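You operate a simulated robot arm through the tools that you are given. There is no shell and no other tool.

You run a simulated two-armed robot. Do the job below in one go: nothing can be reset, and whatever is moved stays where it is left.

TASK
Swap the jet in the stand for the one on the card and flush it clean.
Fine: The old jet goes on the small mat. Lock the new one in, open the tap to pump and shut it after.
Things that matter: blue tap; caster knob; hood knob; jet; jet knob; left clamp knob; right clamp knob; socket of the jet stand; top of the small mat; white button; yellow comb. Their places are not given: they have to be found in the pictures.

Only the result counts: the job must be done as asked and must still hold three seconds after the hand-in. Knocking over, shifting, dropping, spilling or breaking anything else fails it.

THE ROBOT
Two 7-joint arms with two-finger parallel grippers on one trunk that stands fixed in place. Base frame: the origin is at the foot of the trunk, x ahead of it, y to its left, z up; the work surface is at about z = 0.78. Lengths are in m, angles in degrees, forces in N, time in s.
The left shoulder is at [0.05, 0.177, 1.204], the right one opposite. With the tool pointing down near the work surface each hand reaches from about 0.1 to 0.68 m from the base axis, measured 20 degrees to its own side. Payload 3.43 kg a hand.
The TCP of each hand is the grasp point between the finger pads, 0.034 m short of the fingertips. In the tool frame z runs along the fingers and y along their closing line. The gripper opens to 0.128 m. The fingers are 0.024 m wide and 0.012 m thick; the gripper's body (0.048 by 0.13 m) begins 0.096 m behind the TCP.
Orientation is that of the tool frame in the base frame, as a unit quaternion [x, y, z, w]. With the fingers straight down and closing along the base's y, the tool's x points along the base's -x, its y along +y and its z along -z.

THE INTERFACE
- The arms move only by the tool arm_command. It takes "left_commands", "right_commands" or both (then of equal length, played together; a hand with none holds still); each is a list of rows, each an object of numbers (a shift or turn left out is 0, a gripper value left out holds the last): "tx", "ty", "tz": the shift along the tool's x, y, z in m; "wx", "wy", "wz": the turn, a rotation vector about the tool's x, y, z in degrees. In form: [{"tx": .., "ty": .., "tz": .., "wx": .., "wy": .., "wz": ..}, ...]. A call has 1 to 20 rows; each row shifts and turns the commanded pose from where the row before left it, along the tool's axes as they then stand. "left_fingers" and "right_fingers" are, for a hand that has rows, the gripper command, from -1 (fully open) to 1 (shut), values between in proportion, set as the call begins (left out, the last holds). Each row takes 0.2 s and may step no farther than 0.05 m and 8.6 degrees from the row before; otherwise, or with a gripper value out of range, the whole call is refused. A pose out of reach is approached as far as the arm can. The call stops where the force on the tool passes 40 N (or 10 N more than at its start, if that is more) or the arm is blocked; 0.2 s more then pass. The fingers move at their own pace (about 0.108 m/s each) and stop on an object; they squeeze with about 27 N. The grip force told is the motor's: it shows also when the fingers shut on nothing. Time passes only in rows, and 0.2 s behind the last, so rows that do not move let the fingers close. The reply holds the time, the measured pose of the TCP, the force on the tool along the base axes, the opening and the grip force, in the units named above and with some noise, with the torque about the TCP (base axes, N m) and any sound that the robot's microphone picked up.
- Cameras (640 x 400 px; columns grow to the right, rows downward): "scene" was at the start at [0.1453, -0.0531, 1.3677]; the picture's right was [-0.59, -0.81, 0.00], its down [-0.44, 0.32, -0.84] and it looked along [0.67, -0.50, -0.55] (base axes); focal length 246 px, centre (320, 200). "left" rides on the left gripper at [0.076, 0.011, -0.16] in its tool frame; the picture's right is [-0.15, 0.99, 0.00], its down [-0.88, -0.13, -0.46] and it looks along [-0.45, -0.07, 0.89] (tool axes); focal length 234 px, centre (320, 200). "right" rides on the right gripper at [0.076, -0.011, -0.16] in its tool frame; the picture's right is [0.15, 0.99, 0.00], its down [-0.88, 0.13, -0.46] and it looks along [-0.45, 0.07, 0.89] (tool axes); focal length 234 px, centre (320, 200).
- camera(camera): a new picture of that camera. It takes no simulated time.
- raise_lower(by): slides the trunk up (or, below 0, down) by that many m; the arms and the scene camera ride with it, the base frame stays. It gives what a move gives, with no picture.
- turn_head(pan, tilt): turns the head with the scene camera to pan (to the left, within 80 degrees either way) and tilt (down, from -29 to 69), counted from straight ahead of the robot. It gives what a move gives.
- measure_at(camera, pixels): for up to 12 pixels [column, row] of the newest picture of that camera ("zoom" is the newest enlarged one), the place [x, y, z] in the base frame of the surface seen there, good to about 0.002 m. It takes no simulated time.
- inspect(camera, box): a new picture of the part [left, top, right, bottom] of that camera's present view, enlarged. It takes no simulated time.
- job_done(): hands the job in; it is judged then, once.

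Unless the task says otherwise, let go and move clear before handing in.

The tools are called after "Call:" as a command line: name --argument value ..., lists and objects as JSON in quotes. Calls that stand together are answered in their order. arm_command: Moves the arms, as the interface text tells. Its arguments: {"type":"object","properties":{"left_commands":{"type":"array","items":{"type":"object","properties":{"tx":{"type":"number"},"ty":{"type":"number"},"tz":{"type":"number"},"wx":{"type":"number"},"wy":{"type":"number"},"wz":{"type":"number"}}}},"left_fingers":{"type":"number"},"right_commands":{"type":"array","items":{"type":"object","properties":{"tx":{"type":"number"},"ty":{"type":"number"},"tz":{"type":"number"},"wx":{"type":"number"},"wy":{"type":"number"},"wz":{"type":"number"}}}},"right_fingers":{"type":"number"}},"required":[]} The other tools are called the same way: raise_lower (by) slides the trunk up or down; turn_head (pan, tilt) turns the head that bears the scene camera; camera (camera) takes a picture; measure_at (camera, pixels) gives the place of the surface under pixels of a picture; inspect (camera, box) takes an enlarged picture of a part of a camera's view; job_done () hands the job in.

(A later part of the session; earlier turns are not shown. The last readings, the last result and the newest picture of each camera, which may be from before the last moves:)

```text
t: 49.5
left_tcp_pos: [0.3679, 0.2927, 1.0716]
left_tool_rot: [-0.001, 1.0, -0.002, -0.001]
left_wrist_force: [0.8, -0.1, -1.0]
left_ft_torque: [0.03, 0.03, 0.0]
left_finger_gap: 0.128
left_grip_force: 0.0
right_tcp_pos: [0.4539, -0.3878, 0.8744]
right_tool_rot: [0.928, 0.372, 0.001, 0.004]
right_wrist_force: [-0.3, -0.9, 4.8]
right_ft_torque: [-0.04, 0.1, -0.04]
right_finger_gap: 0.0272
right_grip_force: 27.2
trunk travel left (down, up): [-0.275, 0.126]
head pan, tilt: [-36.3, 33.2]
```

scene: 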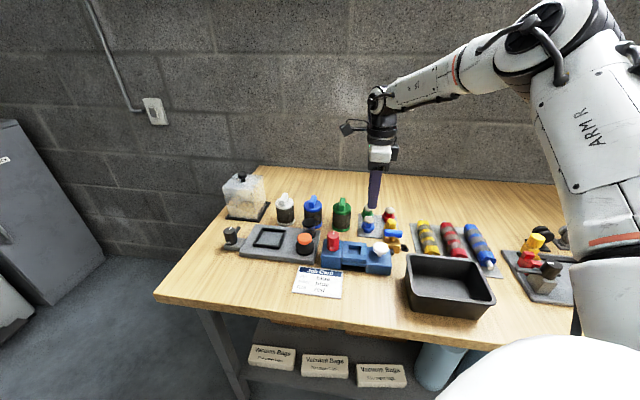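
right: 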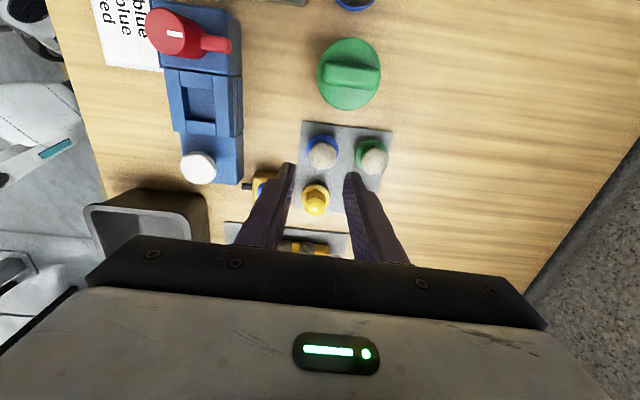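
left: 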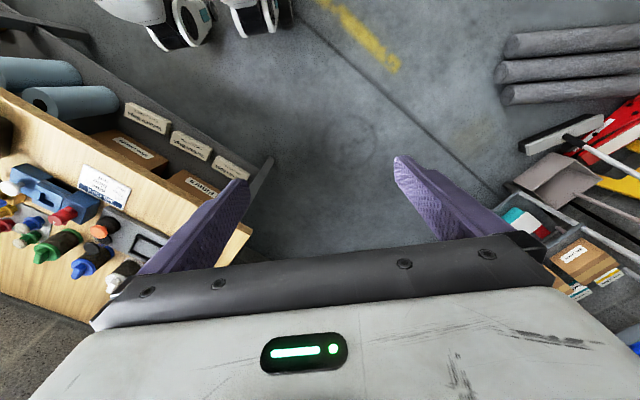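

Contact of 4.8 N at TCP z ≈ 0.874 matches the expected seat height. I'll open the fingers to 0.042 m and lift off.

Call:
arm_command --right_commands '[{}, {}]' --right_fingers 0.344

Call:
arm_command --right_commands '[{"tz": -0.01}, {"tz": -0.02}, {"tz": -0.03}, {"tz": -0.03}, {}]'

Call:
inspect --camera "right" --box '[260, 90, 390, 240]'

Call:
inspect --camera "scene" --box '[315, 220, 415, 280]'

```text
t: 50.1
left_tcp_pos: [0.3676, 0.2932, 1.0715]
left_tool_rot: [-0.001, 1.0, -0.001, 0.0]
left_wrist_force: [0.2, 0.4, 0.3]
left_ft_torque: [0.0, 0.02, 0.01]
left_finger_gap: 0.128
left_grip_force: 0.1
right_tcp_pos: [0.4532, -0.3886, 0.8731]
right_tool_rot: [0.928, 0.373, 0.0, 0.003]
right_wrist_force: [-0.4, 0.7, 0.6]
right_ft_torque: [0.03, -0.01, -0.03]
right_finger_gap: 0.0419
right_grip_force: 0.1
trunk travel left (down, up): [-0.275, 0.126]
head pan, tilt: [-36.3, 33.2]
```

```text
t: 51.3
left_tcp_pos: [0.3689, 0.2942, 1.0694]
left_tool_rot: [-0.001, 1.0, -0.001, 0.0]
left_wrist_force: [0.4, -0.1, -0.4]
left_ft_torque: [-0.04, 0.01, -0.03]
left_finger_gap: 0.128
left_grip_force: 0.2
right_tcp_pos: [0.4531, -0.3892, 0.9639]
right_tool_rot: [0.928, 0.373, 0.001, 0.003]
right_wrist_force: [0.8, 0.6, 0.5]
right_ft_torque: [-0.02, 0.0, 0.0]
right_finger_gap: 0.0418
right_grip_force: 0.1
trunk travel left (down, up): [-0.275, 0.126]
head pan, tilt: [-36.3, 33.2]
```

```text
2.67 times, centred on (325, 165) of right
```

zoom: 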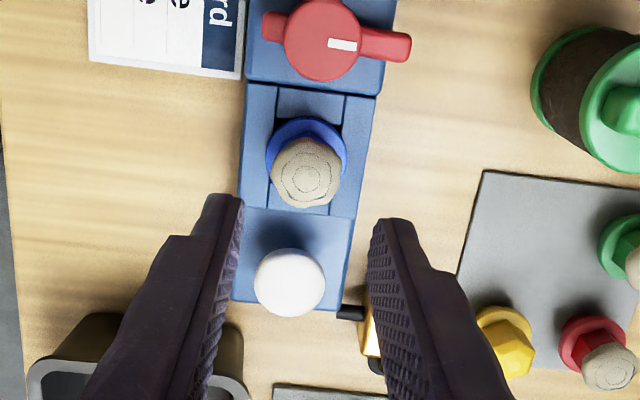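

```text
6.40 times, centred on (365, 250) of scene
```

zoom: 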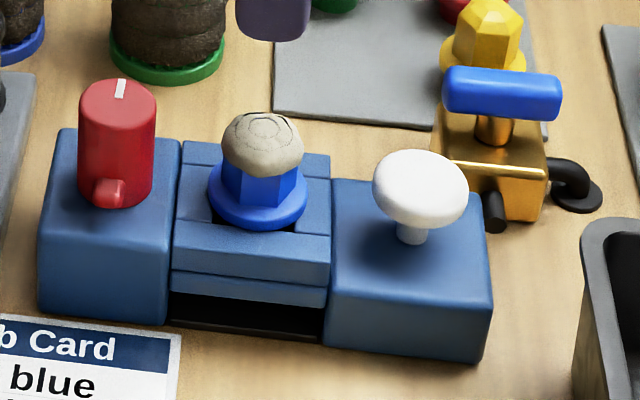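

The blue jet sits in the socket at the same height as the old one. I'll go back over the knob and turn the hand to the angle at which I let it go.

Call:
measure_at --camera "zoom" --pixels '[[213, 205], [303, 210], [262, 225], [225, 218]]'

Call:
arm_command --right_commands '[{"tx": 0.0272, "ty": -0.001}, {"tx": 0.0272, "ty": -0.001}, {"wz": -8.1}, {"wz": -8.1}, {"wz": -8.1}, {"wz": -8.1}, {"wz": -8.1}, {"wz": -8.1}, {"wz": -8.1}, {"wz": -8.1}, {"wz": -8.1}, {"wz": -8.1}, {"wz": -8.1}, {}]'

Call:
inspect --camera "right" --box '[250, 100, 390, 240]'

```text
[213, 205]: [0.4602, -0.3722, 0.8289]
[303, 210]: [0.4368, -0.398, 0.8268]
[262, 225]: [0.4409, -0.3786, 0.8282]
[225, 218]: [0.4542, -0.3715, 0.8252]
```

```text
t: 54.3
left_tcp_pos: [0.3686, 0.2934, 1.0712]
left_tool_rot: [-0.001, 1.0, -0.001, 0.001]
left_wrist_force: [0.0, -0.6, -0.2]
left_ft_torque: [0.0, 0.0, 0.0]
left_finger_gap: 0.1278
left_grip_force: 0.0
right_tcp_pos: [0.4918, -0.3507, 0.9637]
right_tool_rot: [0.399, 0.917, -0.002, 0.004]
right_wrist_force: [1.0, -0.6, 0.4]
right_ft_torque: [-0.01, 0.0, -0.01]
right_finger_gap: 0.0417
right_grip_force: 0.0
trunk travel left (down, up): [-0.275, 0.126]
head pan, tilt: [-36.3, 33.2]
```

```text
2.86 times, centred on (320, 170) of right
```

zoom: 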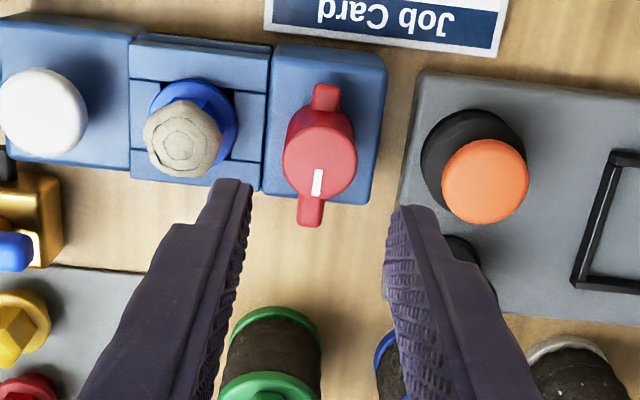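

Call:
measure_at --camera "zoom" --pixels '[[200, 88], [228, 130], [182, 140], [165, 97], [318, 155], [310, 220], [222, 100], [330, 90]]'

```text
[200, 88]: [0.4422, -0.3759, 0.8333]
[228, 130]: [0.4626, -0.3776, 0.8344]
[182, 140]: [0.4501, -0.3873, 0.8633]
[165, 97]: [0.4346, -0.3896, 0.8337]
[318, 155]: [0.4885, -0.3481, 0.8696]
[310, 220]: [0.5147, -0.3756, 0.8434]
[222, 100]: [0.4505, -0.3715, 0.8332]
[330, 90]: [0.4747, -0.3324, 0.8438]
```

The blue flange is at z ≈ 0.8335, the same as the yellow one was, so it is fully seated. I'll go down around the knob.

Call:
arm_command --right_commands '[{"tz": 0.03}, {"tz": 0.03}, {"tz": 0.0325}, {}]'

Call:
inspect --camera "right" --box '[250, 100, 390, 240]'

```text
t: 55.3
left_tcp_pos: [0.369, 0.2928, 1.0713]
left_tool_rot: [-0.001, 1.0, -0.001, 0.0]
left_wrist_force: [0.2, 0.3, 0.0]
left_ft_torque: [-0.01, 0.0, 0.03]
left_finger_gap: 0.128
left_grip_force: 0.1
right_tcp_pos: [0.4927, -0.3497, 0.8702]
right_tool_rot: [0.4, 0.917, -0.002, 0.002]
right_wrist_force: [-0.4, -0.5, -0.7]
right_ft_torque: [0.0, 0.01, -0.01]
right_finger_gap: 0.042
right_grip_force: 0.0
trunk travel left (down, up): [-0.275, 0.126]
head pan, tilt: [-36.3, 33.2]
```

```text
2.86 times, centred on (320, 170) of right
```

zoom: 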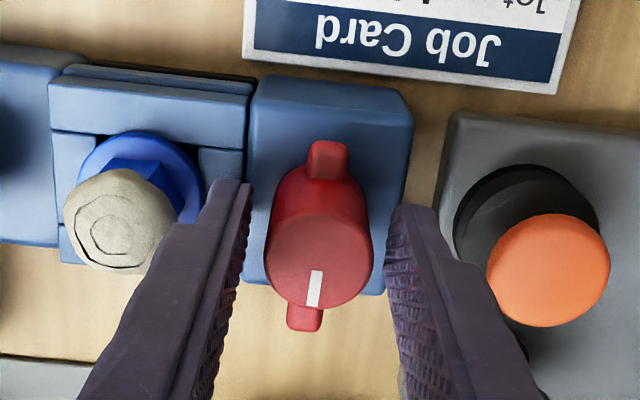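

The fingers straddle the knob without touching the blue jet. I'll close and turn it back by 88° to bring the lever over the flange.

Call:
arm_command --right_commands '[{}, {}, {}]' --right_fingers 1

Call:
arm_command --right_commands '[{"wz": 8}, {"wz": 8}, {"wz": 8}, {"wz": 8}, {"wz": 8}, {"wz": 8}, {}]'

Call:
inspect --camera "scene" --box '[315, 220, 415, 280]'

```text
t: 56.1
left_tcp_pos: [0.3673, 0.293, 1.0712]
left_tool_rot: [-0.001, 1.0, 0.0, 0.0]
left_wrist_force: [-0.3, -0.5, 0.8]
left_ft_torque: [-0.02, 0.0, 0.02]
left_finger_gap: 0.1281
left_grip_force: 0.1
right_tcp_pos: [0.4928, -0.3497, 0.8695]
right_tool_rot: [0.4, 0.917, -0.002, 0.003]
right_wrist_force: [-3.0, -1.0, -4.4]
right_ft_torque: [-0.01, -0.86, 0.02]
right_finger_gap: 0.0294
right_grip_force: 45.0
trunk travel left (down, up): [-0.275, 0.126]
head pan, tilt: [-36.3, 33.2]
```

```text
t: 57.7
left_tcp_pos: [0.3685, 0.2926, 1.0719]
left_tool_rot: [-0.001, 1.0, -0.001, 0.0]
left_wrist_force: [-0.2, 0.0, -0.1]
left_ft_torque: [-0.02, 0.01, -0.01]
left_finger_gap: 0.128
left_grip_force: 0.0
right_tcp_pos: [0.4918, -0.3512, 0.8714]
right_tool_rot: [0.739, 0.674, -0.002, 0.003]
right_wrist_force: [-1.2, -5.4, -7.5]
right_ft_torque: [-0.73, 0.05, 0.01]
right_finger_gap: 0.0293
right_grip_force: 44.6
trunk travel left (down, up): [-0.275, 0.126]
head pan, tilt: [-36.3, 33.2]
```

```text
6.40 times, centred on (365, 250) of scene
```

zoom: 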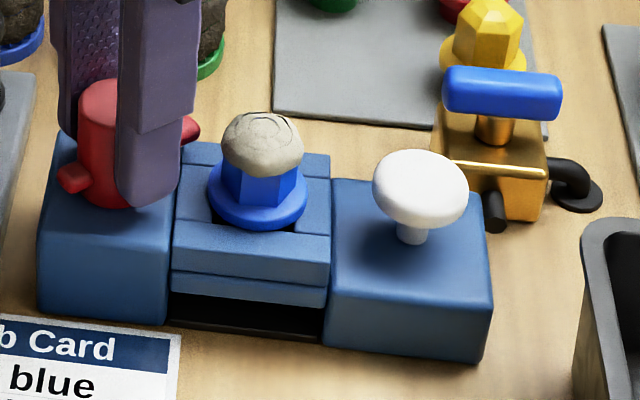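

The knob turns back smoothly, now halfway. I'll turn the remaining 40°.

Call:
arm_command --right_commands '[{"wz": 8}, {"wz": 8}, {"wz": 8}, {"wz": 8}, {"wz": 8}, {}]'

Call:
inspect --camera "scene" --box '[315, 220, 415, 280]'

Call:
inspect --camera "right" --box '[250, 120, 390, 260]'

```text
t: 59.1
left_tcp_pos: [0.3679, 0.2918, 1.0716]
left_tool_rot: [-0.002, 1.0, 0.0, 0.0]
left_wrist_force: [-0.5, -0.2, 0.2]
left_ft_torque: [-0.04, 0.01, -0.03]
left_finger_gap: 0.1279
left_grip_force: 0.1
right_tcp_pos: [0.4904, -0.351, 0.8707]
right_tool_rot: [0.924, 0.381, 0.0, 0.003]
right_wrist_force: [-1.3, -9.2, -2.3]
right_ft_torque: [-0.25, 1.44, 0.01]
right_finger_gap: 0.0295
right_grip_force: 45.0
trunk travel left (down, up): [-0.275, 0.126]
head pan, tilt: [-36.3, 33.2]
```

```text
6.40 times, centred on (365, 250) of scene
```

zoom: 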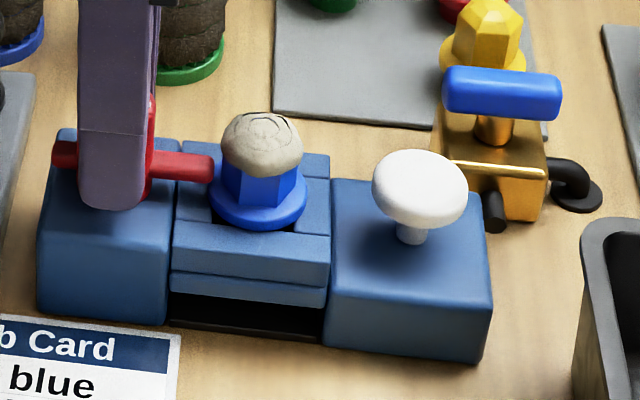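

```text
2.86 times, centred on (320, 190) of right
```

zoom: 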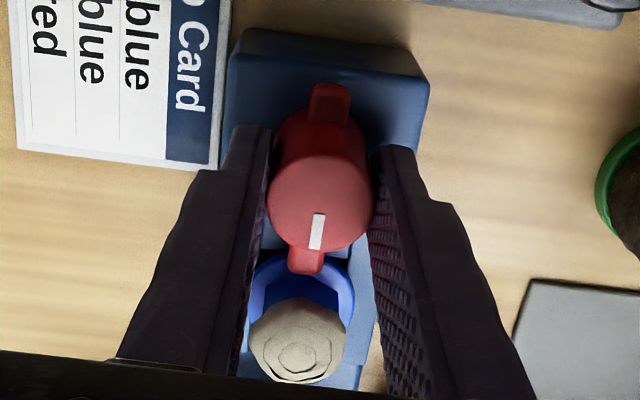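

The lever lies over the blue jet's flange at the same hand angle as at the start. I'll let go, lift, and check the lever's direction.

Call:
arm_command --right_commands '[{}, {}]' --right_fingers 0.2

Call:
arm_command --right_commands '[{"tz": -0.02}, {"tz": -0.03}, {"tz": -0.045}, {}]'

Call:
inspect --camera "right" --box '[260, 100, 390, 250]'

Call:
inspect --camera "scene" --box '[315, 220, 415, 280]'

```text
t: 59.7
left_tcp_pos: [0.3683, 0.293, 1.0715]
left_tool_rot: [-0.001, 1.0, 0.0, 0.0]
left_wrist_force: [0.4, -0.4, 0.2]
left_ft_torque: [0.02, 0.0, 0.02]
left_finger_gap: 0.1277
left_grip_force: 0.1
right_tcp_pos: [0.4919, -0.3497, 0.8716]
right_tool_rot: [0.924, 0.381, 0.0, 0.004]
right_wrist_force: [-0.4, 0.1, -0.3]
right_ft_torque: [0.04, 0.0, -0.02]
right_finger_gap: 0.0513
right_grip_force: 0.0
trunk travel left (down, up): [-0.275, 0.126]
head pan, tilt: [-36.3, 33.2]
```

```text
t: 60.7
left_tcp_pos: [0.3674, 0.2937, 1.0709]
left_tool_rot: [-0.001, 1.0, 0.0, 0.0]
left_wrist_force: [-0.2, -0.4, 0.0]
left_ft_torque: [-0.02, -0.02, -0.01]
left_finger_gap: 0.1278
left_grip_force: 0.0
right_tcp_pos: [0.4911, -0.3489, 0.9657]
right_tool_rot: [0.924, 0.381, 0.0, 0.003]
right_wrist_force: [-0.2, -0.8, -0.6]
right_ft_torque: [0.03, 0.0, -0.02]
right_finger_gap: 0.0513
right_grip_force: 0.0
trunk travel left (down, up): [-0.275, 0.126]
head pan, tilt: [-36.3, 33.2]
```

```text
2.67 times, centred on (325, 175) of right
```

zoom: 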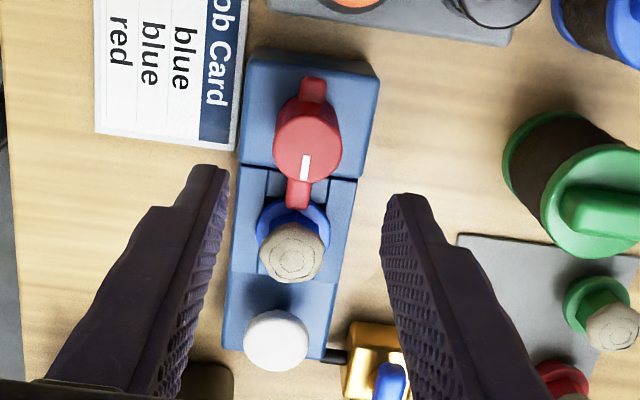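

```text
6.40 times, centred on (365, 250) of scene
```

zoom: 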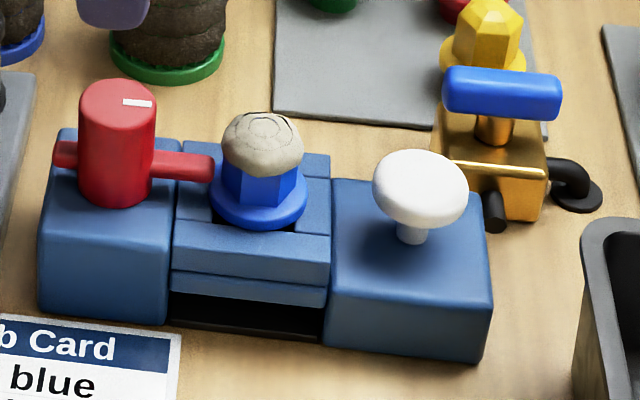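

The lever is again in line with the stand with its tip over the flange. I'll measure the lever and flange to compare with the starting values.

Call:
measure_at --camera "zoom" --pixels '[[297, 204], [303, 185], [313, 82], [259, 230], [326, 232], [290, 252], [270, 208], [318, 212], [308, 130], [278, 340], [388, 380], [360, 340]]'

Call:
inspect --camera "right" --box '[290, 155, 340, 205]'

```text
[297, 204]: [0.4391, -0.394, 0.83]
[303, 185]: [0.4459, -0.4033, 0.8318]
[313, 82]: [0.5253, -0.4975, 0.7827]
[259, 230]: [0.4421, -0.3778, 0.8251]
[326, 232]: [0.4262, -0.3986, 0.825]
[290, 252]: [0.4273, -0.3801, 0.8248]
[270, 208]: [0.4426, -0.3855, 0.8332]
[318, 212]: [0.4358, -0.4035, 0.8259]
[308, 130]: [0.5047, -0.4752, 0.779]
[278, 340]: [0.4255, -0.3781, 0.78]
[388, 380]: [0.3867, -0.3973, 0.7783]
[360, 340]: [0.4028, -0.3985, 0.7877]
```

```text
8.00 times, centred on (315, 180) of right
```

zoom: 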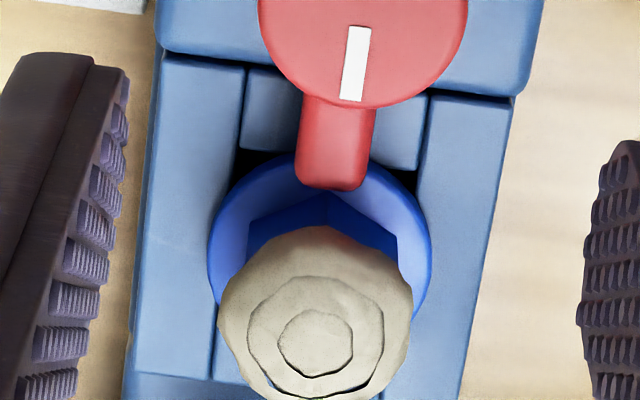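

Call:
measure_at --camera "zoom" --pixels '[[337, 182], [342, 150], [352, 85], [360, 35], [212, 250], [428, 250], [318, 158], [315, 345], [300, 172], [374, 172]]'

```text
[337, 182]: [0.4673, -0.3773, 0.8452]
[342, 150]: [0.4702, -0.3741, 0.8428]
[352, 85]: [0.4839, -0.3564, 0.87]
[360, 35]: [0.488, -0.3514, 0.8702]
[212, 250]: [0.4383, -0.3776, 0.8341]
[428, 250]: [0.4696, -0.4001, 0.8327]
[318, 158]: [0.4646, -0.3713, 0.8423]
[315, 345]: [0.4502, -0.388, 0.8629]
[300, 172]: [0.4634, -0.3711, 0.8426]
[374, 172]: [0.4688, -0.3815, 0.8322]
```

The lever is back at about 226° over the flange, so the new jet is locked. Next I'll move above the blue tap to look at it closely.

Call:
arm_command --right_commands '[{"tx": -0.0391, "ty": 0.017}, {"tx": -0.0391, "ty": 0.017}, {"tx": -0.0391, "ty": 0.017}, {"tx": -0.039, "ty": 0.0172}, {}]'

Call:
camera --camera "right"

Call:
inspect --camera "right" --box '[280, 120, 370, 210]'

Call:
inspect --camera "scene" --box '[365, 215, 425, 275]'

```text
t: 61.9
left_tcp_pos: [0.3676, 0.2926, 1.0717]
left_tool_rot: [-0.001, 1.0, -0.001, 0.0]
left_wrist_force: [-0.9, 0.4, 1.1]
left_ft_torque: [0.04, 0.04, 0.0]
left_finger_gap: 0.128
left_grip_force: 0.0
right_tcp_pos: [0.4291, -0.5085, 0.966]
right_tool_rot: [0.924, 0.382, 0.0, 0.004]
right_wrist_force: [0.2, 0.1, 0.5]
right_ft_torque: [-0.04, 0.04, -0.02]
right_finger_gap: 0.0509
right_grip_force: 0.1
trunk travel left (down, up): [-0.275, 0.126]
head pan, tilt: [-36.3, 33.2]
```

```text
taken
```

right: 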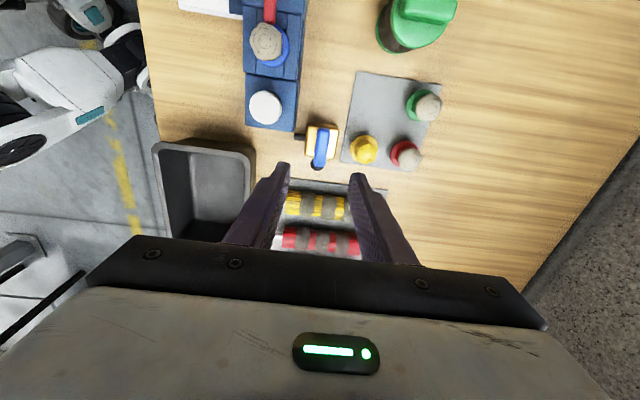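

```text
4.44 times, centred on (325, 165) of right
```

zoom: 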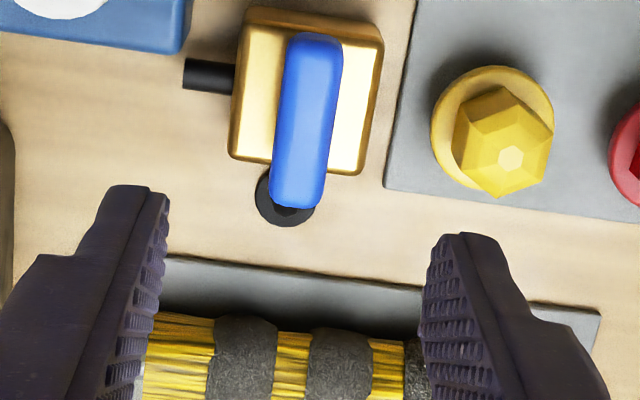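

```text
6.67 times, centred on (395, 245) of scene
```

zoom: 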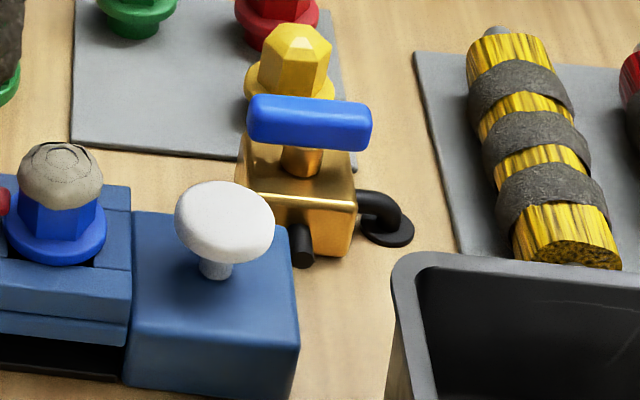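

Call:
inspect --camera "right" --box '[280, 120, 370, 210]'

Call:
measure_at --camera "zoom" --pixels '[[313, 38], [298, 203], [288, 120], [334, 118], [308, 120], [250, 20], [378, 50], [236, 155], [358, 172], [210, 75], [285, 220], [350, 60]]'

```text
4.44 times, centred on (325, 165) of right
```

zoom: 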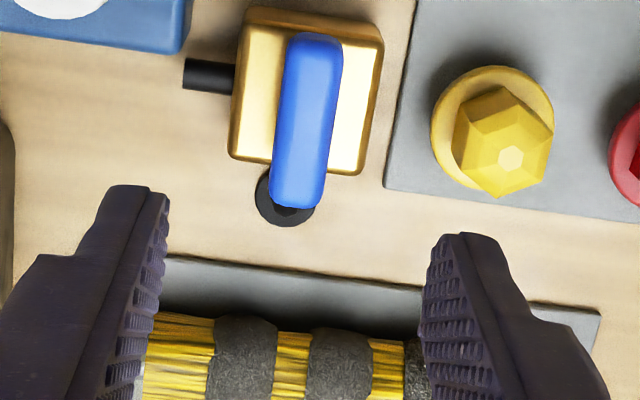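

```text
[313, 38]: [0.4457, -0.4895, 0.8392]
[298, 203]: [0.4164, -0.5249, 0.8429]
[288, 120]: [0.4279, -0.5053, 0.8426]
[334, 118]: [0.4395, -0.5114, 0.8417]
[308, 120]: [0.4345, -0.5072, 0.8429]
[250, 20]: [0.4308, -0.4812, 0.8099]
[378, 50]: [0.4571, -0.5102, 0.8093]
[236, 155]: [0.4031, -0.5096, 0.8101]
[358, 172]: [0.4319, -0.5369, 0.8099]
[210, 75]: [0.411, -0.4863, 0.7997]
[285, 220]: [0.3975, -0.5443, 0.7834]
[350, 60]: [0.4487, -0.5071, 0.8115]
```

The handle is centred near (0.4315, -0.508) with its top at z = 0.843, and the brass top is at 0.81. I'll narrow the fingers to 0.036 m, correct 2 mm and descend so the tips straddle the handle.

Call:
arm_command --right_commands '[{"tx": 0.0018, "ty": 0.002}, {"tz": 0.03}, {"tz": 0.03}, {}]' --right_fingers 0.4375

Call:
inspect --camera "right" --box '[270, 120, 370, 220]'

```text
t: 62.9
left_tcp_pos: [0.3672, 0.2922, 1.0717]
left_tool_rot: [0.0, 1.0, -0.001, 0.0]
left_wrist_force: [-0.2, 0.4, 0.0]
left_ft_torque: [0.01, -0.04, -0.02]
left_finger_gap: 0.128
left_grip_force: 0.0
right_tcp_pos: [0.4307, -0.5081, 0.905]
right_tool_rot: [0.924, 0.382, 0.001, 0.004]
right_wrist_force: [0.5, -0.6, 1.0]
right_ft_torque: [0.02, 0.03, 0.0]
right_finger_gap: 0.036
right_grip_force: 0.1
trunk travel left (down, up): [-0.275, 0.126]
head pan, tilt: [-36.3, 33.2]
```

```text
4.00 times, centred on (320, 170) of right
```

zoom: 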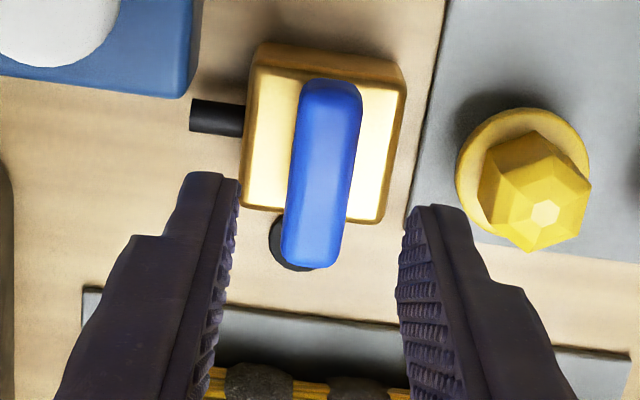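

The handle (322,175) lies right under the tool axis, between the fingers. I'll go down to TCP z ≈ 0.863.

Call:
arm_command --right_commands '[{"tz": 0.02}, {"tz": 0.0215}, {}]'

Call:
inspect --camera "right" --box '[270, 120, 370, 220]'

Call:
inspect --camera "scene" --box '[365, 205, 425, 265]'

```text
t: 63.7
left_tcp_pos: [0.3679, 0.2932, 1.0711]
left_tool_rot: [-0.002, 1.0, 0.0, 0.0]
left_wrist_force: [-0.4, -0.8, 0.4]
left_ft_torque: [-0.02, -0.02, 0.01]
left_finger_gap: 0.1277
left_grip_force: 0.1
right_tcp_pos: [0.4316, -0.5089, 0.8643]
right_tool_rot: [0.925, 0.381, 0.0, 0.004]
right_wrist_force: [0.0, 0.3, -0.2]
right_ft_torque: [0.0, 0.02, 0.01]
right_finger_gap: 0.0359
right_grip_force: 0.0
trunk travel left (down, up): [-0.275, 0.126]
head pan, tilt: [-36.3, 33.2]
```

```text
4.00 times, centred on (320, 170) of right
```

zoom: 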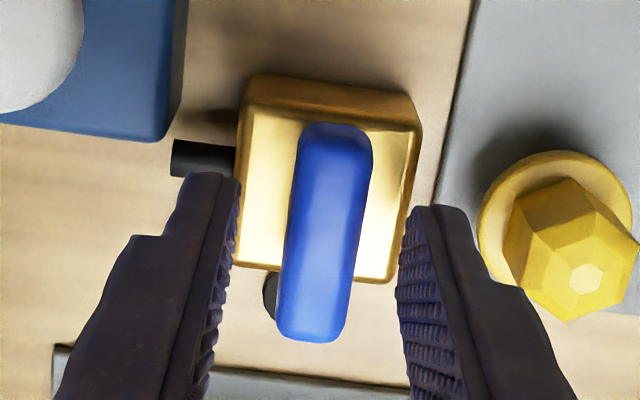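

```text
6.67 times, centred on (395, 235) of scene
```

zoom: 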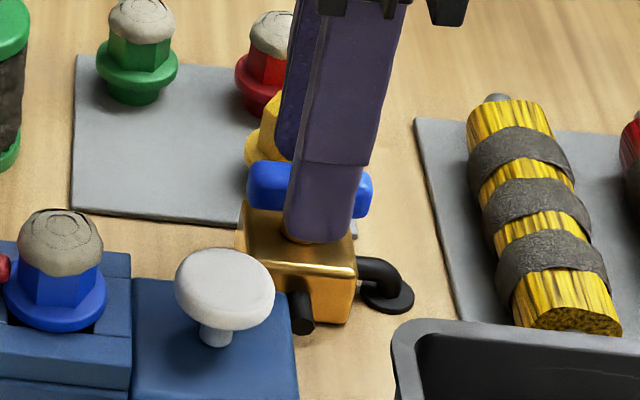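

The fingertips are either side of the handle. I'll close and try a small turn, watching the torque.

Call:
arm_command --right_commands '[{}, {}, {}]' --right_fingers 1

Call:
arm_command --right_commands '[{"wz": -4}, {"wz": -4}, {}]'

Call:
inspect --camera "right" --box '[270, 120, 370, 220]'

```text
t: 64.5
left_tcp_pos: [0.3681, 0.2928, 1.0713]
left_tool_rot: [-0.001, 1.0, 0.0, 0.0]
left_wrist_force: [0.2, -0.1, -0.2]
left_ft_torque: [0.02, 0.0, 0.0]
left_finger_gap: 0.128
left_grip_force: 0.0
right_tcp_pos: [0.4317, -0.5085, 0.865]
right_tool_rot: [0.924, 0.382, 0.001, 0.004]
right_wrist_force: [3.1, -2.8, -0.7]
right_ft_torque: [0.07, 0.01, 0.11]
right_finger_gap: 0.0157
right_grip_force: 45.1
trunk travel left (down, up): [-0.275, 0.126]
head pan, tilt: [-36.3, 33.2]
```

```text
t: 65.3
left_tcp_pos: [0.3686, 0.2925, 1.0709]
left_tool_rot: [0.0, 1.0, 0.0, 0.0]
left_wrist_force: [0.1, 0.0, -0.4]
left_ft_torque: [-0.01, -0.02, 0.04]
left_finger_gap: 0.1282
left_grip_force: 0.0
right_tcp_pos: [0.4314, -0.5092, 0.8643]
right_tool_rot: [0.895, 0.445, 0.0, 0.003]
right_wrist_force: [3.5, -4.3, 1.1]
right_ft_torque: [0.36, -0.24, 0.06]
right_finger_gap: 0.0158
right_grip_force: 45.1
trunk travel left (down, up): [-0.275, 0.126]
head pan, tilt: [-36.3, 33.2]
```

```text
4.00 times, centred on (320, 170) of right
```

zoom: 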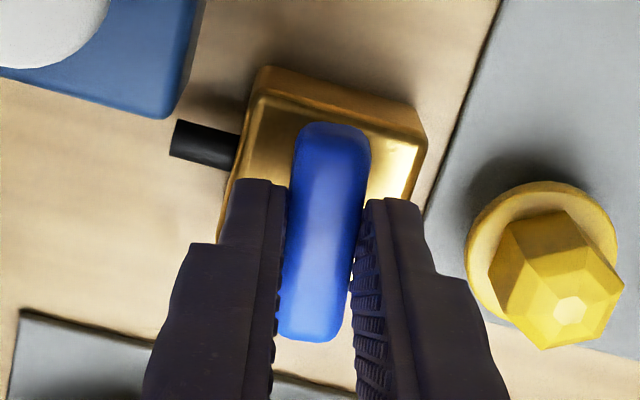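

The handle turns with the hand and the brass body stays put, with almost no torque. I'll go on turning the same way.

Call:
arm_command --right_commands '[{"wz": -8}, {"wz": -8}, {"wz": -8}, {"wz": -8}, {"wz": -8}, {}]'

Call:
inspect --camera "scene" --box '[365, 205, 425, 265]'

Call:
inspect --camera "right" --box '[270, 120, 370, 220]'

```text
t: 66.7
left_tcp_pos: [0.3692, 0.2922, 1.0712]
left_tool_rot: [-0.002, 1.0, 0.0, 0.0]
left_wrist_force: [0.2, -0.5, 0.1]
left_ft_torque: [0.03, -0.01, 0.02]
left_finger_gap: 0.1278
left_grip_force: 0.0
right_tcp_pos: [0.4314, -0.5078, 0.8654]
right_tool_rot: [0.688, 0.725, -0.001, 0.002]
right_wrist_force: [4.2, -2.6, 0.8]
right_ft_torque: [1.05, 0.01, 0.03]
right_finger_gap: 0.0157
right_grip_force: 44.8
trunk travel left (down, up): [-0.275, 0.126]
head pan, tilt: [-36.3, 33.2]
```

```text
6.67 times, centred on (395, 235) of scene
```

zoom: 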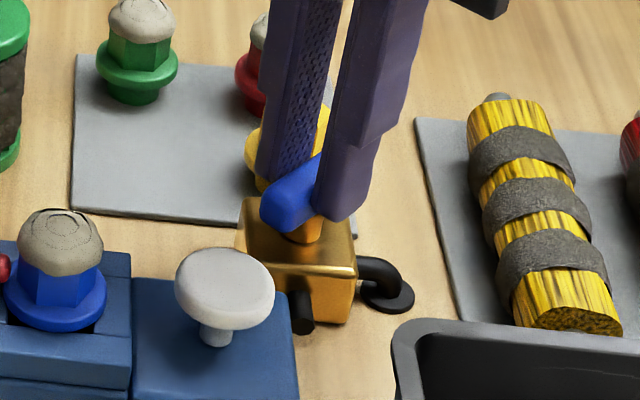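

```text
4.00 times, centred on (320, 170) of right
```

zoom: 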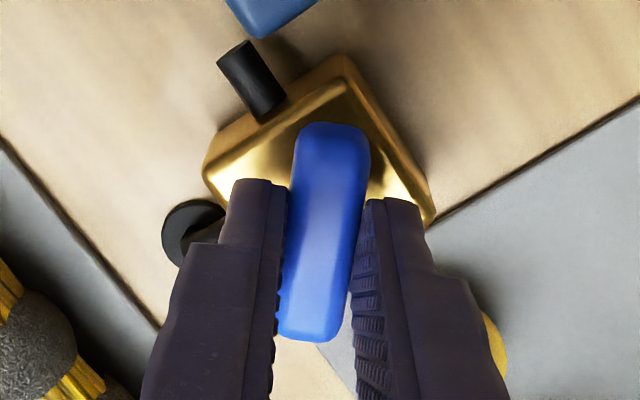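

The handle has turned about 48° and is heading in line with the outlet stub. I'll turn another 40°.

Call:
arm_command --right_commands '[{"wz": -8}, {"wz": -8}, {"wz": -8}, {"wz": -8}, {"wz": -8}, {}]'

Call:
inspect --camera "scene" --box '[365, 205, 425, 265]'

Call:
inspect --camera "right" --box '[270, 120, 370, 220]'

```text
t: 68.1
left_tcp_pos: [0.368, 0.2933, 1.0713]
left_tool_rot: [-0.001, 1.0, 0.0, 0.0]
left_wrist_force: [0.4, -0.1, -0.5]
left_ft_torque: [0.01, 0.01, 0.0]
left_finger_gap: 0.128
left_grip_force: 0.0
right_tcp_pos: [0.4305, -0.5082, 0.8648]
right_tool_rot: [0.399, 0.917, -0.004, 0.002]
right_wrist_force: [0.3, -2.0, 0.4]
right_ft_torque: [-0.07, 0.03, -0.01]
right_finger_gap: 0.016
right_grip_force: 44.6
trunk travel left (down, up): [-0.275, 0.126]
head pan, tilt: [-36.3, 33.2]
```

```text
6.67 times, centred on (395, 235) of scene
```

zoom: 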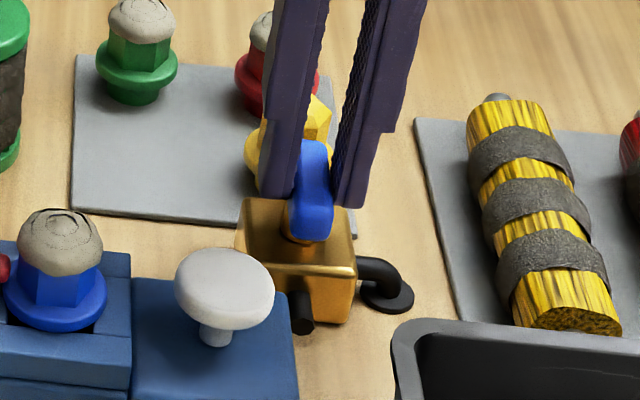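

```text
4.00 times, centred on (320, 170) of right
```

zoom: 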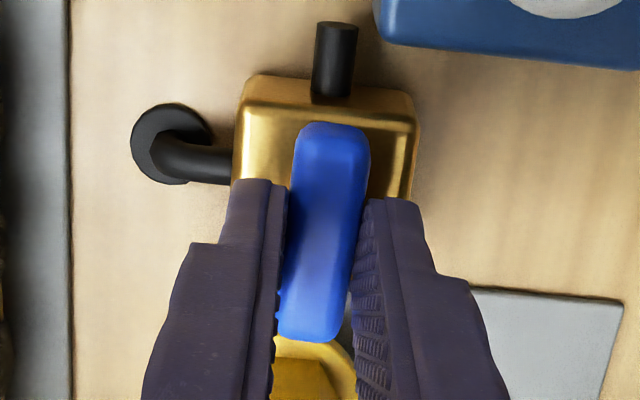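

The handle is now in line with the outlet stub after about 88°, with no stop felt. I'll let go and lift clear.

Call:
arm_command --right_commands '[{}, {}]' --right_fingers 0.4375

Call:
arm_command --right_commands '[{"tz": -0.015}, {"tz": -0.03}, {"tz": -0.045}, {}]'

Call:
camera --camera "right"

Call:
inspect --camera "right" --box '[270, 90, 400, 220]'

```text
t: 68.7
left_tcp_pos: [0.3686, 0.2933, 1.0703]
left_tool_rot: [-0.001, 1.0, -0.001, 0.0]
left_wrist_force: [0.7, 0.3, 0.4]
left_ft_torque: [-0.01, -0.02, 0.01]
left_finger_gap: 0.1278
left_grip_force: 0.2
right_tcp_pos: [0.43, -0.5078, 0.8665]
right_tool_rot: [0.4, 0.917, -0.002, 0.002]
right_wrist_force: [-0.1, 0.5, 0.5]
right_ft_torque: [0.0, 0.01, -0.02]
right_finger_gap: 0.036
right_grip_force: 0.0
trunk travel left (down, up): [-0.275, 0.126]
head pan, tilt: [-36.3, 33.2]
```

```text
t: 69.7
left_tcp_pos: [0.3676, 0.2936, 1.0709]
left_tool_rot: [0.0, 1.0, 0.0, 0.0]
left_wrist_force: [0.0, 0.0, 0.0]
left_ft_torque: [0.0, -0.02, -0.01]
left_finger_gap: 0.1278
left_grip_force: 0.1
right_tcp_pos: [0.431, -0.5075, 0.9565]
right_tool_rot: [0.4, 0.917, -0.002, 0.003]
right_wrist_force: [0.0, 1.0, -0.4]
right_ft_torque: [-0.02, -0.02, 0.01]
right_finger_gap: 0.0358
right_grip_force: 0.1
trunk travel left (down, up): [-0.275, 0.126]
head pan, tilt: [-36.3, 33.2]
```

```text
taken
```

right: 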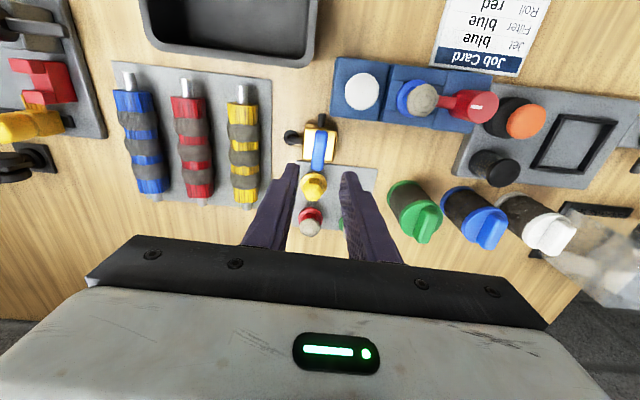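

```text
3.08 times, centred on (335, 155) of right
```

zoom: 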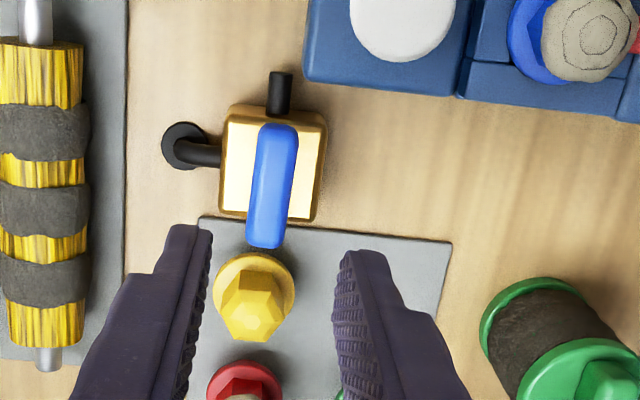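

The tap handle now lies along the outlet. I'll measure the white button again and move the closed fingers above it.

Call:
measure_at --camera "right" --pixels '[[362, 92], [345, 92], [380, 92], [362, 75], [362, 109], [425, 98], [406, 97]]'

Call:
arm_command --right_commands '[{"tx": 0.036, "ty": 0.0163}, {"tx": 0.036, "ty": 0.0163}, {}, {}]' --right_fingers 1

Call:
inspect --camera "right" --box '[260, 90, 400, 220]'

```text
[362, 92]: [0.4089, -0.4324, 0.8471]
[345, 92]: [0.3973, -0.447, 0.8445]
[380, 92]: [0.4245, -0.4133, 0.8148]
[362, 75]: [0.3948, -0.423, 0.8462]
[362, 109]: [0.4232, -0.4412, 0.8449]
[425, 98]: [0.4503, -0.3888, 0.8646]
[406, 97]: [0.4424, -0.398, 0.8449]
```

```text
t: 70.7
left_tcp_pos: [0.3687, 0.2941, 1.0702]
left_tool_rot: [0.0, 1.0, -0.001, 0.0]
left_wrist_force: [0.1, 0.0, 0.0]
left_ft_torque: [-0.01, 0.02, 0.02]
left_finger_gap: 0.1282
left_grip_force: 0.0
right_tcp_pos: [0.4059, -0.433, 0.9532]
right_tool_rot: [0.399, 0.917, -0.002, 0.002]
right_wrist_force: [0.1, -1.4, 0.4]
right_ft_torque: [0.02, 0.01, -0.02]
right_finger_gap: 0.0001
right_grip_force: 27.2
trunk travel left (down, up): [-0.275, 0.126]
head pan, tilt: [-36.3, 33.2]
```

```text
3.08 times, centred on (330, 155) of right
```

zoom: 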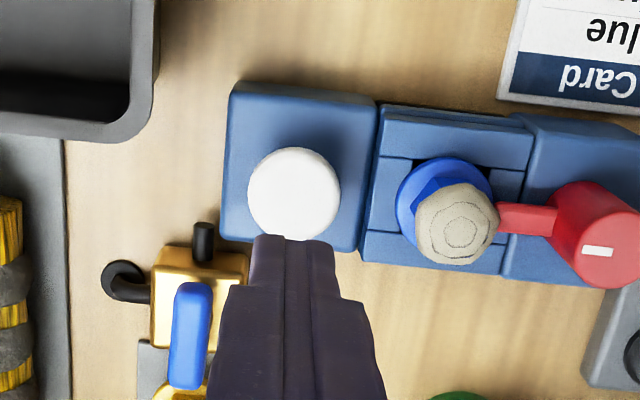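

The button centre is about 2.5 mm from the tool axis; I'll correct that and descend to just above it.

Call:
arm_command --right_commands '[{"ty": 0.0025}, {"tz": 0.03}, {"tz": 0.03}, {}]'

Call:
inspect --camera "scene" --box '[315, 215, 415, 280]'

Call:
inspect --camera "right" --box '[260, 90, 400, 220]'

```text
t: 71.7
left_tcp_pos: [0.3677, 0.2933, 1.0722]
left_tool_rot: [-0.001, 1.0, 0.0, 0.0]
left_wrist_force: [-0.3, -0.3, -1.2]
left_ft_torque: [0.02, 0.0, 0.01]
left_finger_gap: 0.1281
left_grip_force: 0.0
right_tcp_pos: [0.4081, -0.4323, 0.8951]
right_tool_rot: [0.399, 0.917, -0.003, 0.002]
right_wrist_force: [-0.7, 0.3, -0.2]
right_ft_torque: [0.01, -0.03, 0.04]
right_finger_gap: 0.0002
right_grip_force: 27.2
trunk travel left (down, up): [-0.275, 0.126]
head pan, tilt: [-36.3, 33.2]
```

```text
6.15 times, centred on (365, 248) of scene
```

zoom: 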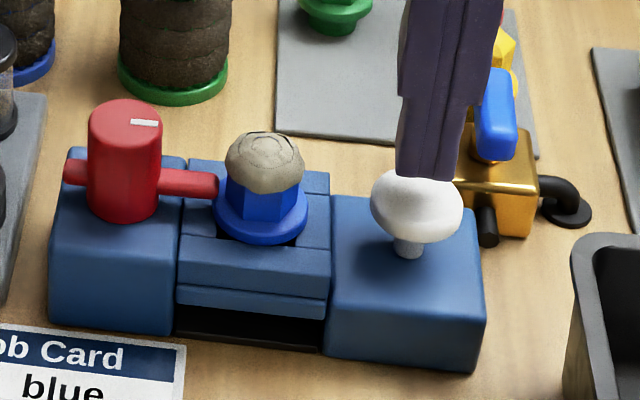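

```text
3.08 times, centred on (330, 155) of right
```

zoom: 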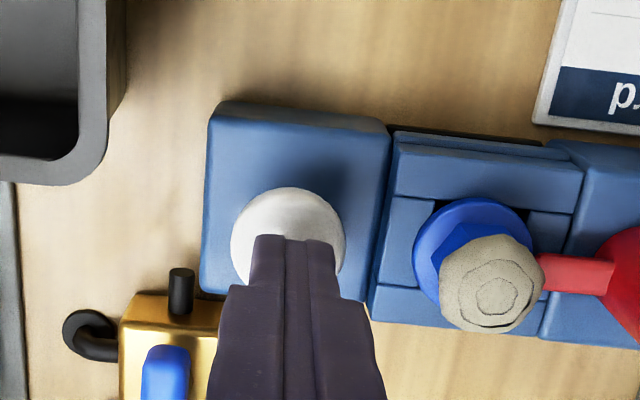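

The closed fingertips are about 1 cm above the button. I'll press down in small steps and watch force and sound.

Call:
arm_command --right_commands '[{"tz": 0.008}, {"tz": 0.004}, {"tz": 0.003}, {}]'

Call:
arm_command --right_commands '[{"tz": 0.003}, {}]'

```text
t: 72.7
left_tcp_pos: [0.3677, 0.2933, 1.0712]
left_tool_rot: [-0.001, 1.0, -0.001, 0.0]
left_wrist_force: [0.2, 0.0, 0.2]
left_ft_torque: [0.05, -0.04, 0.02]
left_finger_gap: 0.1281
left_grip_force: 0.1
right_tcp_pos: [0.4071, -0.4316, 0.8794]
right_tool_rot: [0.399, 0.917, -0.002, 0.003]
right_wrist_force: [0.3, 0.9, 1.6]
right_ft_torque: [0.0, -0.02, -0.01]
right_finger_gap: 0.0
right_grip_force: 27.2
trunk travel left (down, up): [-0.275, 0.126]
head pan, tilt: [-36.3, 33.2]
```

```text
t: 73.3
left_tcp_pos: [0.3678, 0.2926, 1.0712]
left_tool_rot: [0.0, 1.0, -0.001, 0.001]
left_wrist_force: [0.5, 0.3, 0.0]
left_ft_torque: [0.02, -0.01, 0.0]
left_finger_gap: 0.1279
left_grip_force: 0.0
right_tcp_pos: [0.4074, -0.4316, 0.8767]
right_tool_rot: [0.399, 0.917, -0.001, 0.002]
right_wrist_force: [0.1, 0.8, 2.2]
right_ft_torque: [0.02, -0.01, 0.05]
right_finger_gap: 0.0003
right_grip_force: 27.0
trunk travel left (down, up): [-0.275, 0.126]
head pan, tilt: [-36.3, 33.2]
```

The button gives softly (2.2 N at about 5 mm). I'll press on in steps.

Call:
arm_command --right_commands '[{"tz": 0.003}, {}]'

Call:
arm_command --right_commands '[{"tz": 0.002}, {}]'

Call:
inspect --camera "scene" --box '[315, 215, 415, 280]'

```text
t: 73.9
left_tcp_pos: [0.3672, 0.2921, 1.0712]
left_tool_rot: [-0.001, 1.0, -0.001, 0.0]
left_wrist_force: [0.3, 0.6, 0.1]
left_ft_torque: [0.03, 0.01, -0.01]
left_finger_gap: 0.1279
left_grip_force: 0.0
right_tcp_pos: [0.4074, -0.4312, 0.8746]
right_tool_rot: [0.399, 0.917, -0.002, 0.003]
right_wrist_force: [-0.1, 0.7, 2.9]
right_ft_torque: [0.0, -0.03, 0.01]
right_finger_gap: 0.0002
right_grip_force: 26.9
trunk travel left (down, up): [-0.275, 0.126]
head pan, tilt: [-36.3, 33.2]
```

```text
t: 74.5
left_tcp_pos: [0.3689, 0.2937, 1.0715]
left_tool_rot: [-0.001, 1.0, -0.001, -0.001]
left_wrist_force: [-0.1, -0.2, 0.4]
left_ft_torque: [-0.02, 0.0, 0.0]
left_finger_gap: 0.1279
left_grip_force: 0.1
right_tcp_pos: [0.4075, -0.432, 0.8716]
right_tool_rot: [0.4, 0.917, -0.002, 0.003]
right_wrist_force: [0.6, -0.9, 4.4]
right_ft_torque: [-0.05, 0.01, 0.0]
right_finger_gap: 0.0
right_grip_force: 26.9
trunk travel left (down, up): [-0.275, 0.126]
head pan, tilt: [-36.3, 33.2]
```

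```text
6.15 times, centred on (365, 248) of scene
```

zoom: 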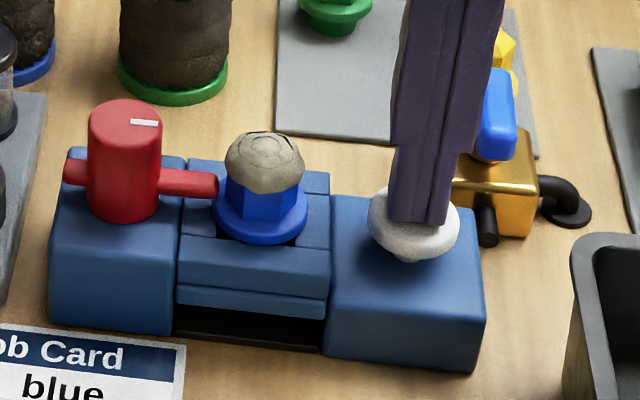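

The button has gone down about 1 cm and the crust is unchanged so far. I'll press further, a few mm at a time.

Call:
arm_command --right_commands '[{"tz": 0.002}, {}]'

Call:
arm_command --right_commands '[{"tz": 0.002}, {}]'

Call:
inspect --camera "scene" --box '[315, 215, 415, 280]'

```text
t: 75.1
left_tcp_pos: [0.3679, 0.2926, 1.0723]
left_tool_rot: [-0.001, 1.0, -0.001, 0.0]
left_wrist_force: [0.3, 0.5, 0.4]
left_ft_torque: [-0.02, 0.01, -0.02]
left_finger_gap: 0.1279
left_grip_force: 0.0
right_tcp_pos: [0.4073, -0.4319, 0.8688]
right_tool_rot: [0.399, 0.917, -0.002, 0.003]
right_wrist_force: [1.0, -2.7, 5.0]
right_ft_torque: [-0.07, -0.02, -0.02]
right_finger_gap: 0.0004
right_grip_force: 27.4
trunk travel left (down, up): [-0.275, 0.126]
head pan, tilt: [-36.3, 33.2]
```

```text
t: 75.7
left_tcp_pos: [0.3668, 0.2944, 1.0705]
left_tool_rot: [-0.001, 1.0, -0.001, 0.0]
left_wrist_force: [0.2, 0.6, -1.0]
left_ft_torque: [-0.01, -0.02, -0.01]
left_finger_gap: 0.1278
left_grip_force: 0.1
right_tcp_pos: [0.4092, -0.431, 0.8686]
right_tool_rot: [0.399, 0.917, -0.001, 0.003]
right_wrist_force: [-0.1, -1.0, 8.7]
right_ft_torque: [-0.01, -0.01, 0.04]
right_finger_gap: 0.0002
right_grip_force: 27.4
trunk travel left (down, up): [-0.275, 0.126]
head pan, tilt: [-36.3, 33.2]
```

```text
6.15 times, centred on (365, 248) of scene
```

zoom: 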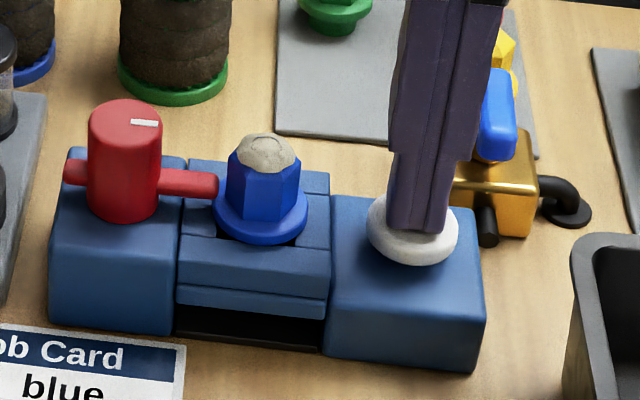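

The crust shrank clearly on the full press (the dome at (267,152) is smaller), so each full stroke cleans it in part. I'll release and stroke again.

Call:
arm_command --right_commands '[{"tz": -0.01}, {"tz": -0.01}, {}, {}]'

Call:
inspect --camera "scene" --box '[315, 215, 415, 280]'

Call:
arm_command --right_commands '[{"tz": 0.007}, {"tz": 0.007}, {"tz": 0.006}, {}]'

Call:
inspect --camera "scene" --box '[315, 215, 415, 280]'

```text
t: 76.7
left_tcp_pos: [0.3681, 0.2934, 1.0718]
left_tool_rot: [-0.001, 1.0, -0.001, 0.0]
left_wrist_force: [-0.1, 0.2, -0.6]
left_ft_torque: [0.0, 0.01, 0.0]
left_finger_gap: 0.1282
left_grip_force: 0.1
right_tcp_pos: [0.4086, -0.4315, 0.8872]
right_tool_rot: [0.4, 0.916, -0.002, 0.001]
right_wrist_force: [-0.6, -0.1, -0.1]
right_ft_torque: [0.0, 0.02, -0.01]
right_finger_gap: 0.0001
right_grip_force: 26.4
trunk travel left (down, up): [-0.275, 0.126]
head pan, tilt: [-36.3, 33.2]
```

```text
6.15 times, centred on (365, 248) of scene
```

zoom: 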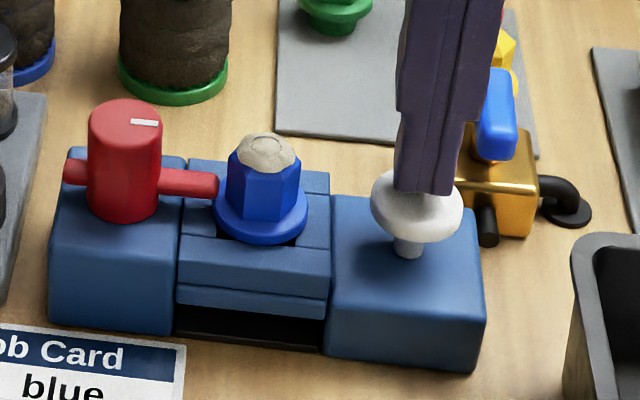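

```text
t: 77.7
left_tcp_pos: [0.3671, 0.2935, 1.0712]
left_tool_rot: [-0.001, 1.0, -0.001, 0.0]
left_wrist_force: [0.1, -0.1, -0.4]
left_ft_torque: [0.01, -0.01, 0.03]
left_finger_gap: 0.128
left_grip_force: 0.0
right_tcp_pos: [0.4084, -0.4318, 0.8689]
right_tool_rot: [0.399, 0.917, -0.002, 0.003]
right_wrist_force: [-1.5, 1.3, 6.0]
right_ft_torque: [0.04, 0.06, -0.02]
right_finger_gap: 0.0
right_grip_force: 27.3
trunk travel left (down, up): [-0.275, 0.126]
head pan, tilt: [-36.3, 33.2]
```

```text
6.15 times, centred on (365, 248) of scene
```

zoom: 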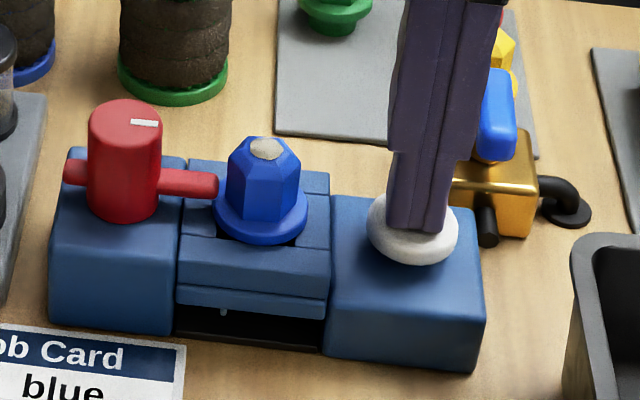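

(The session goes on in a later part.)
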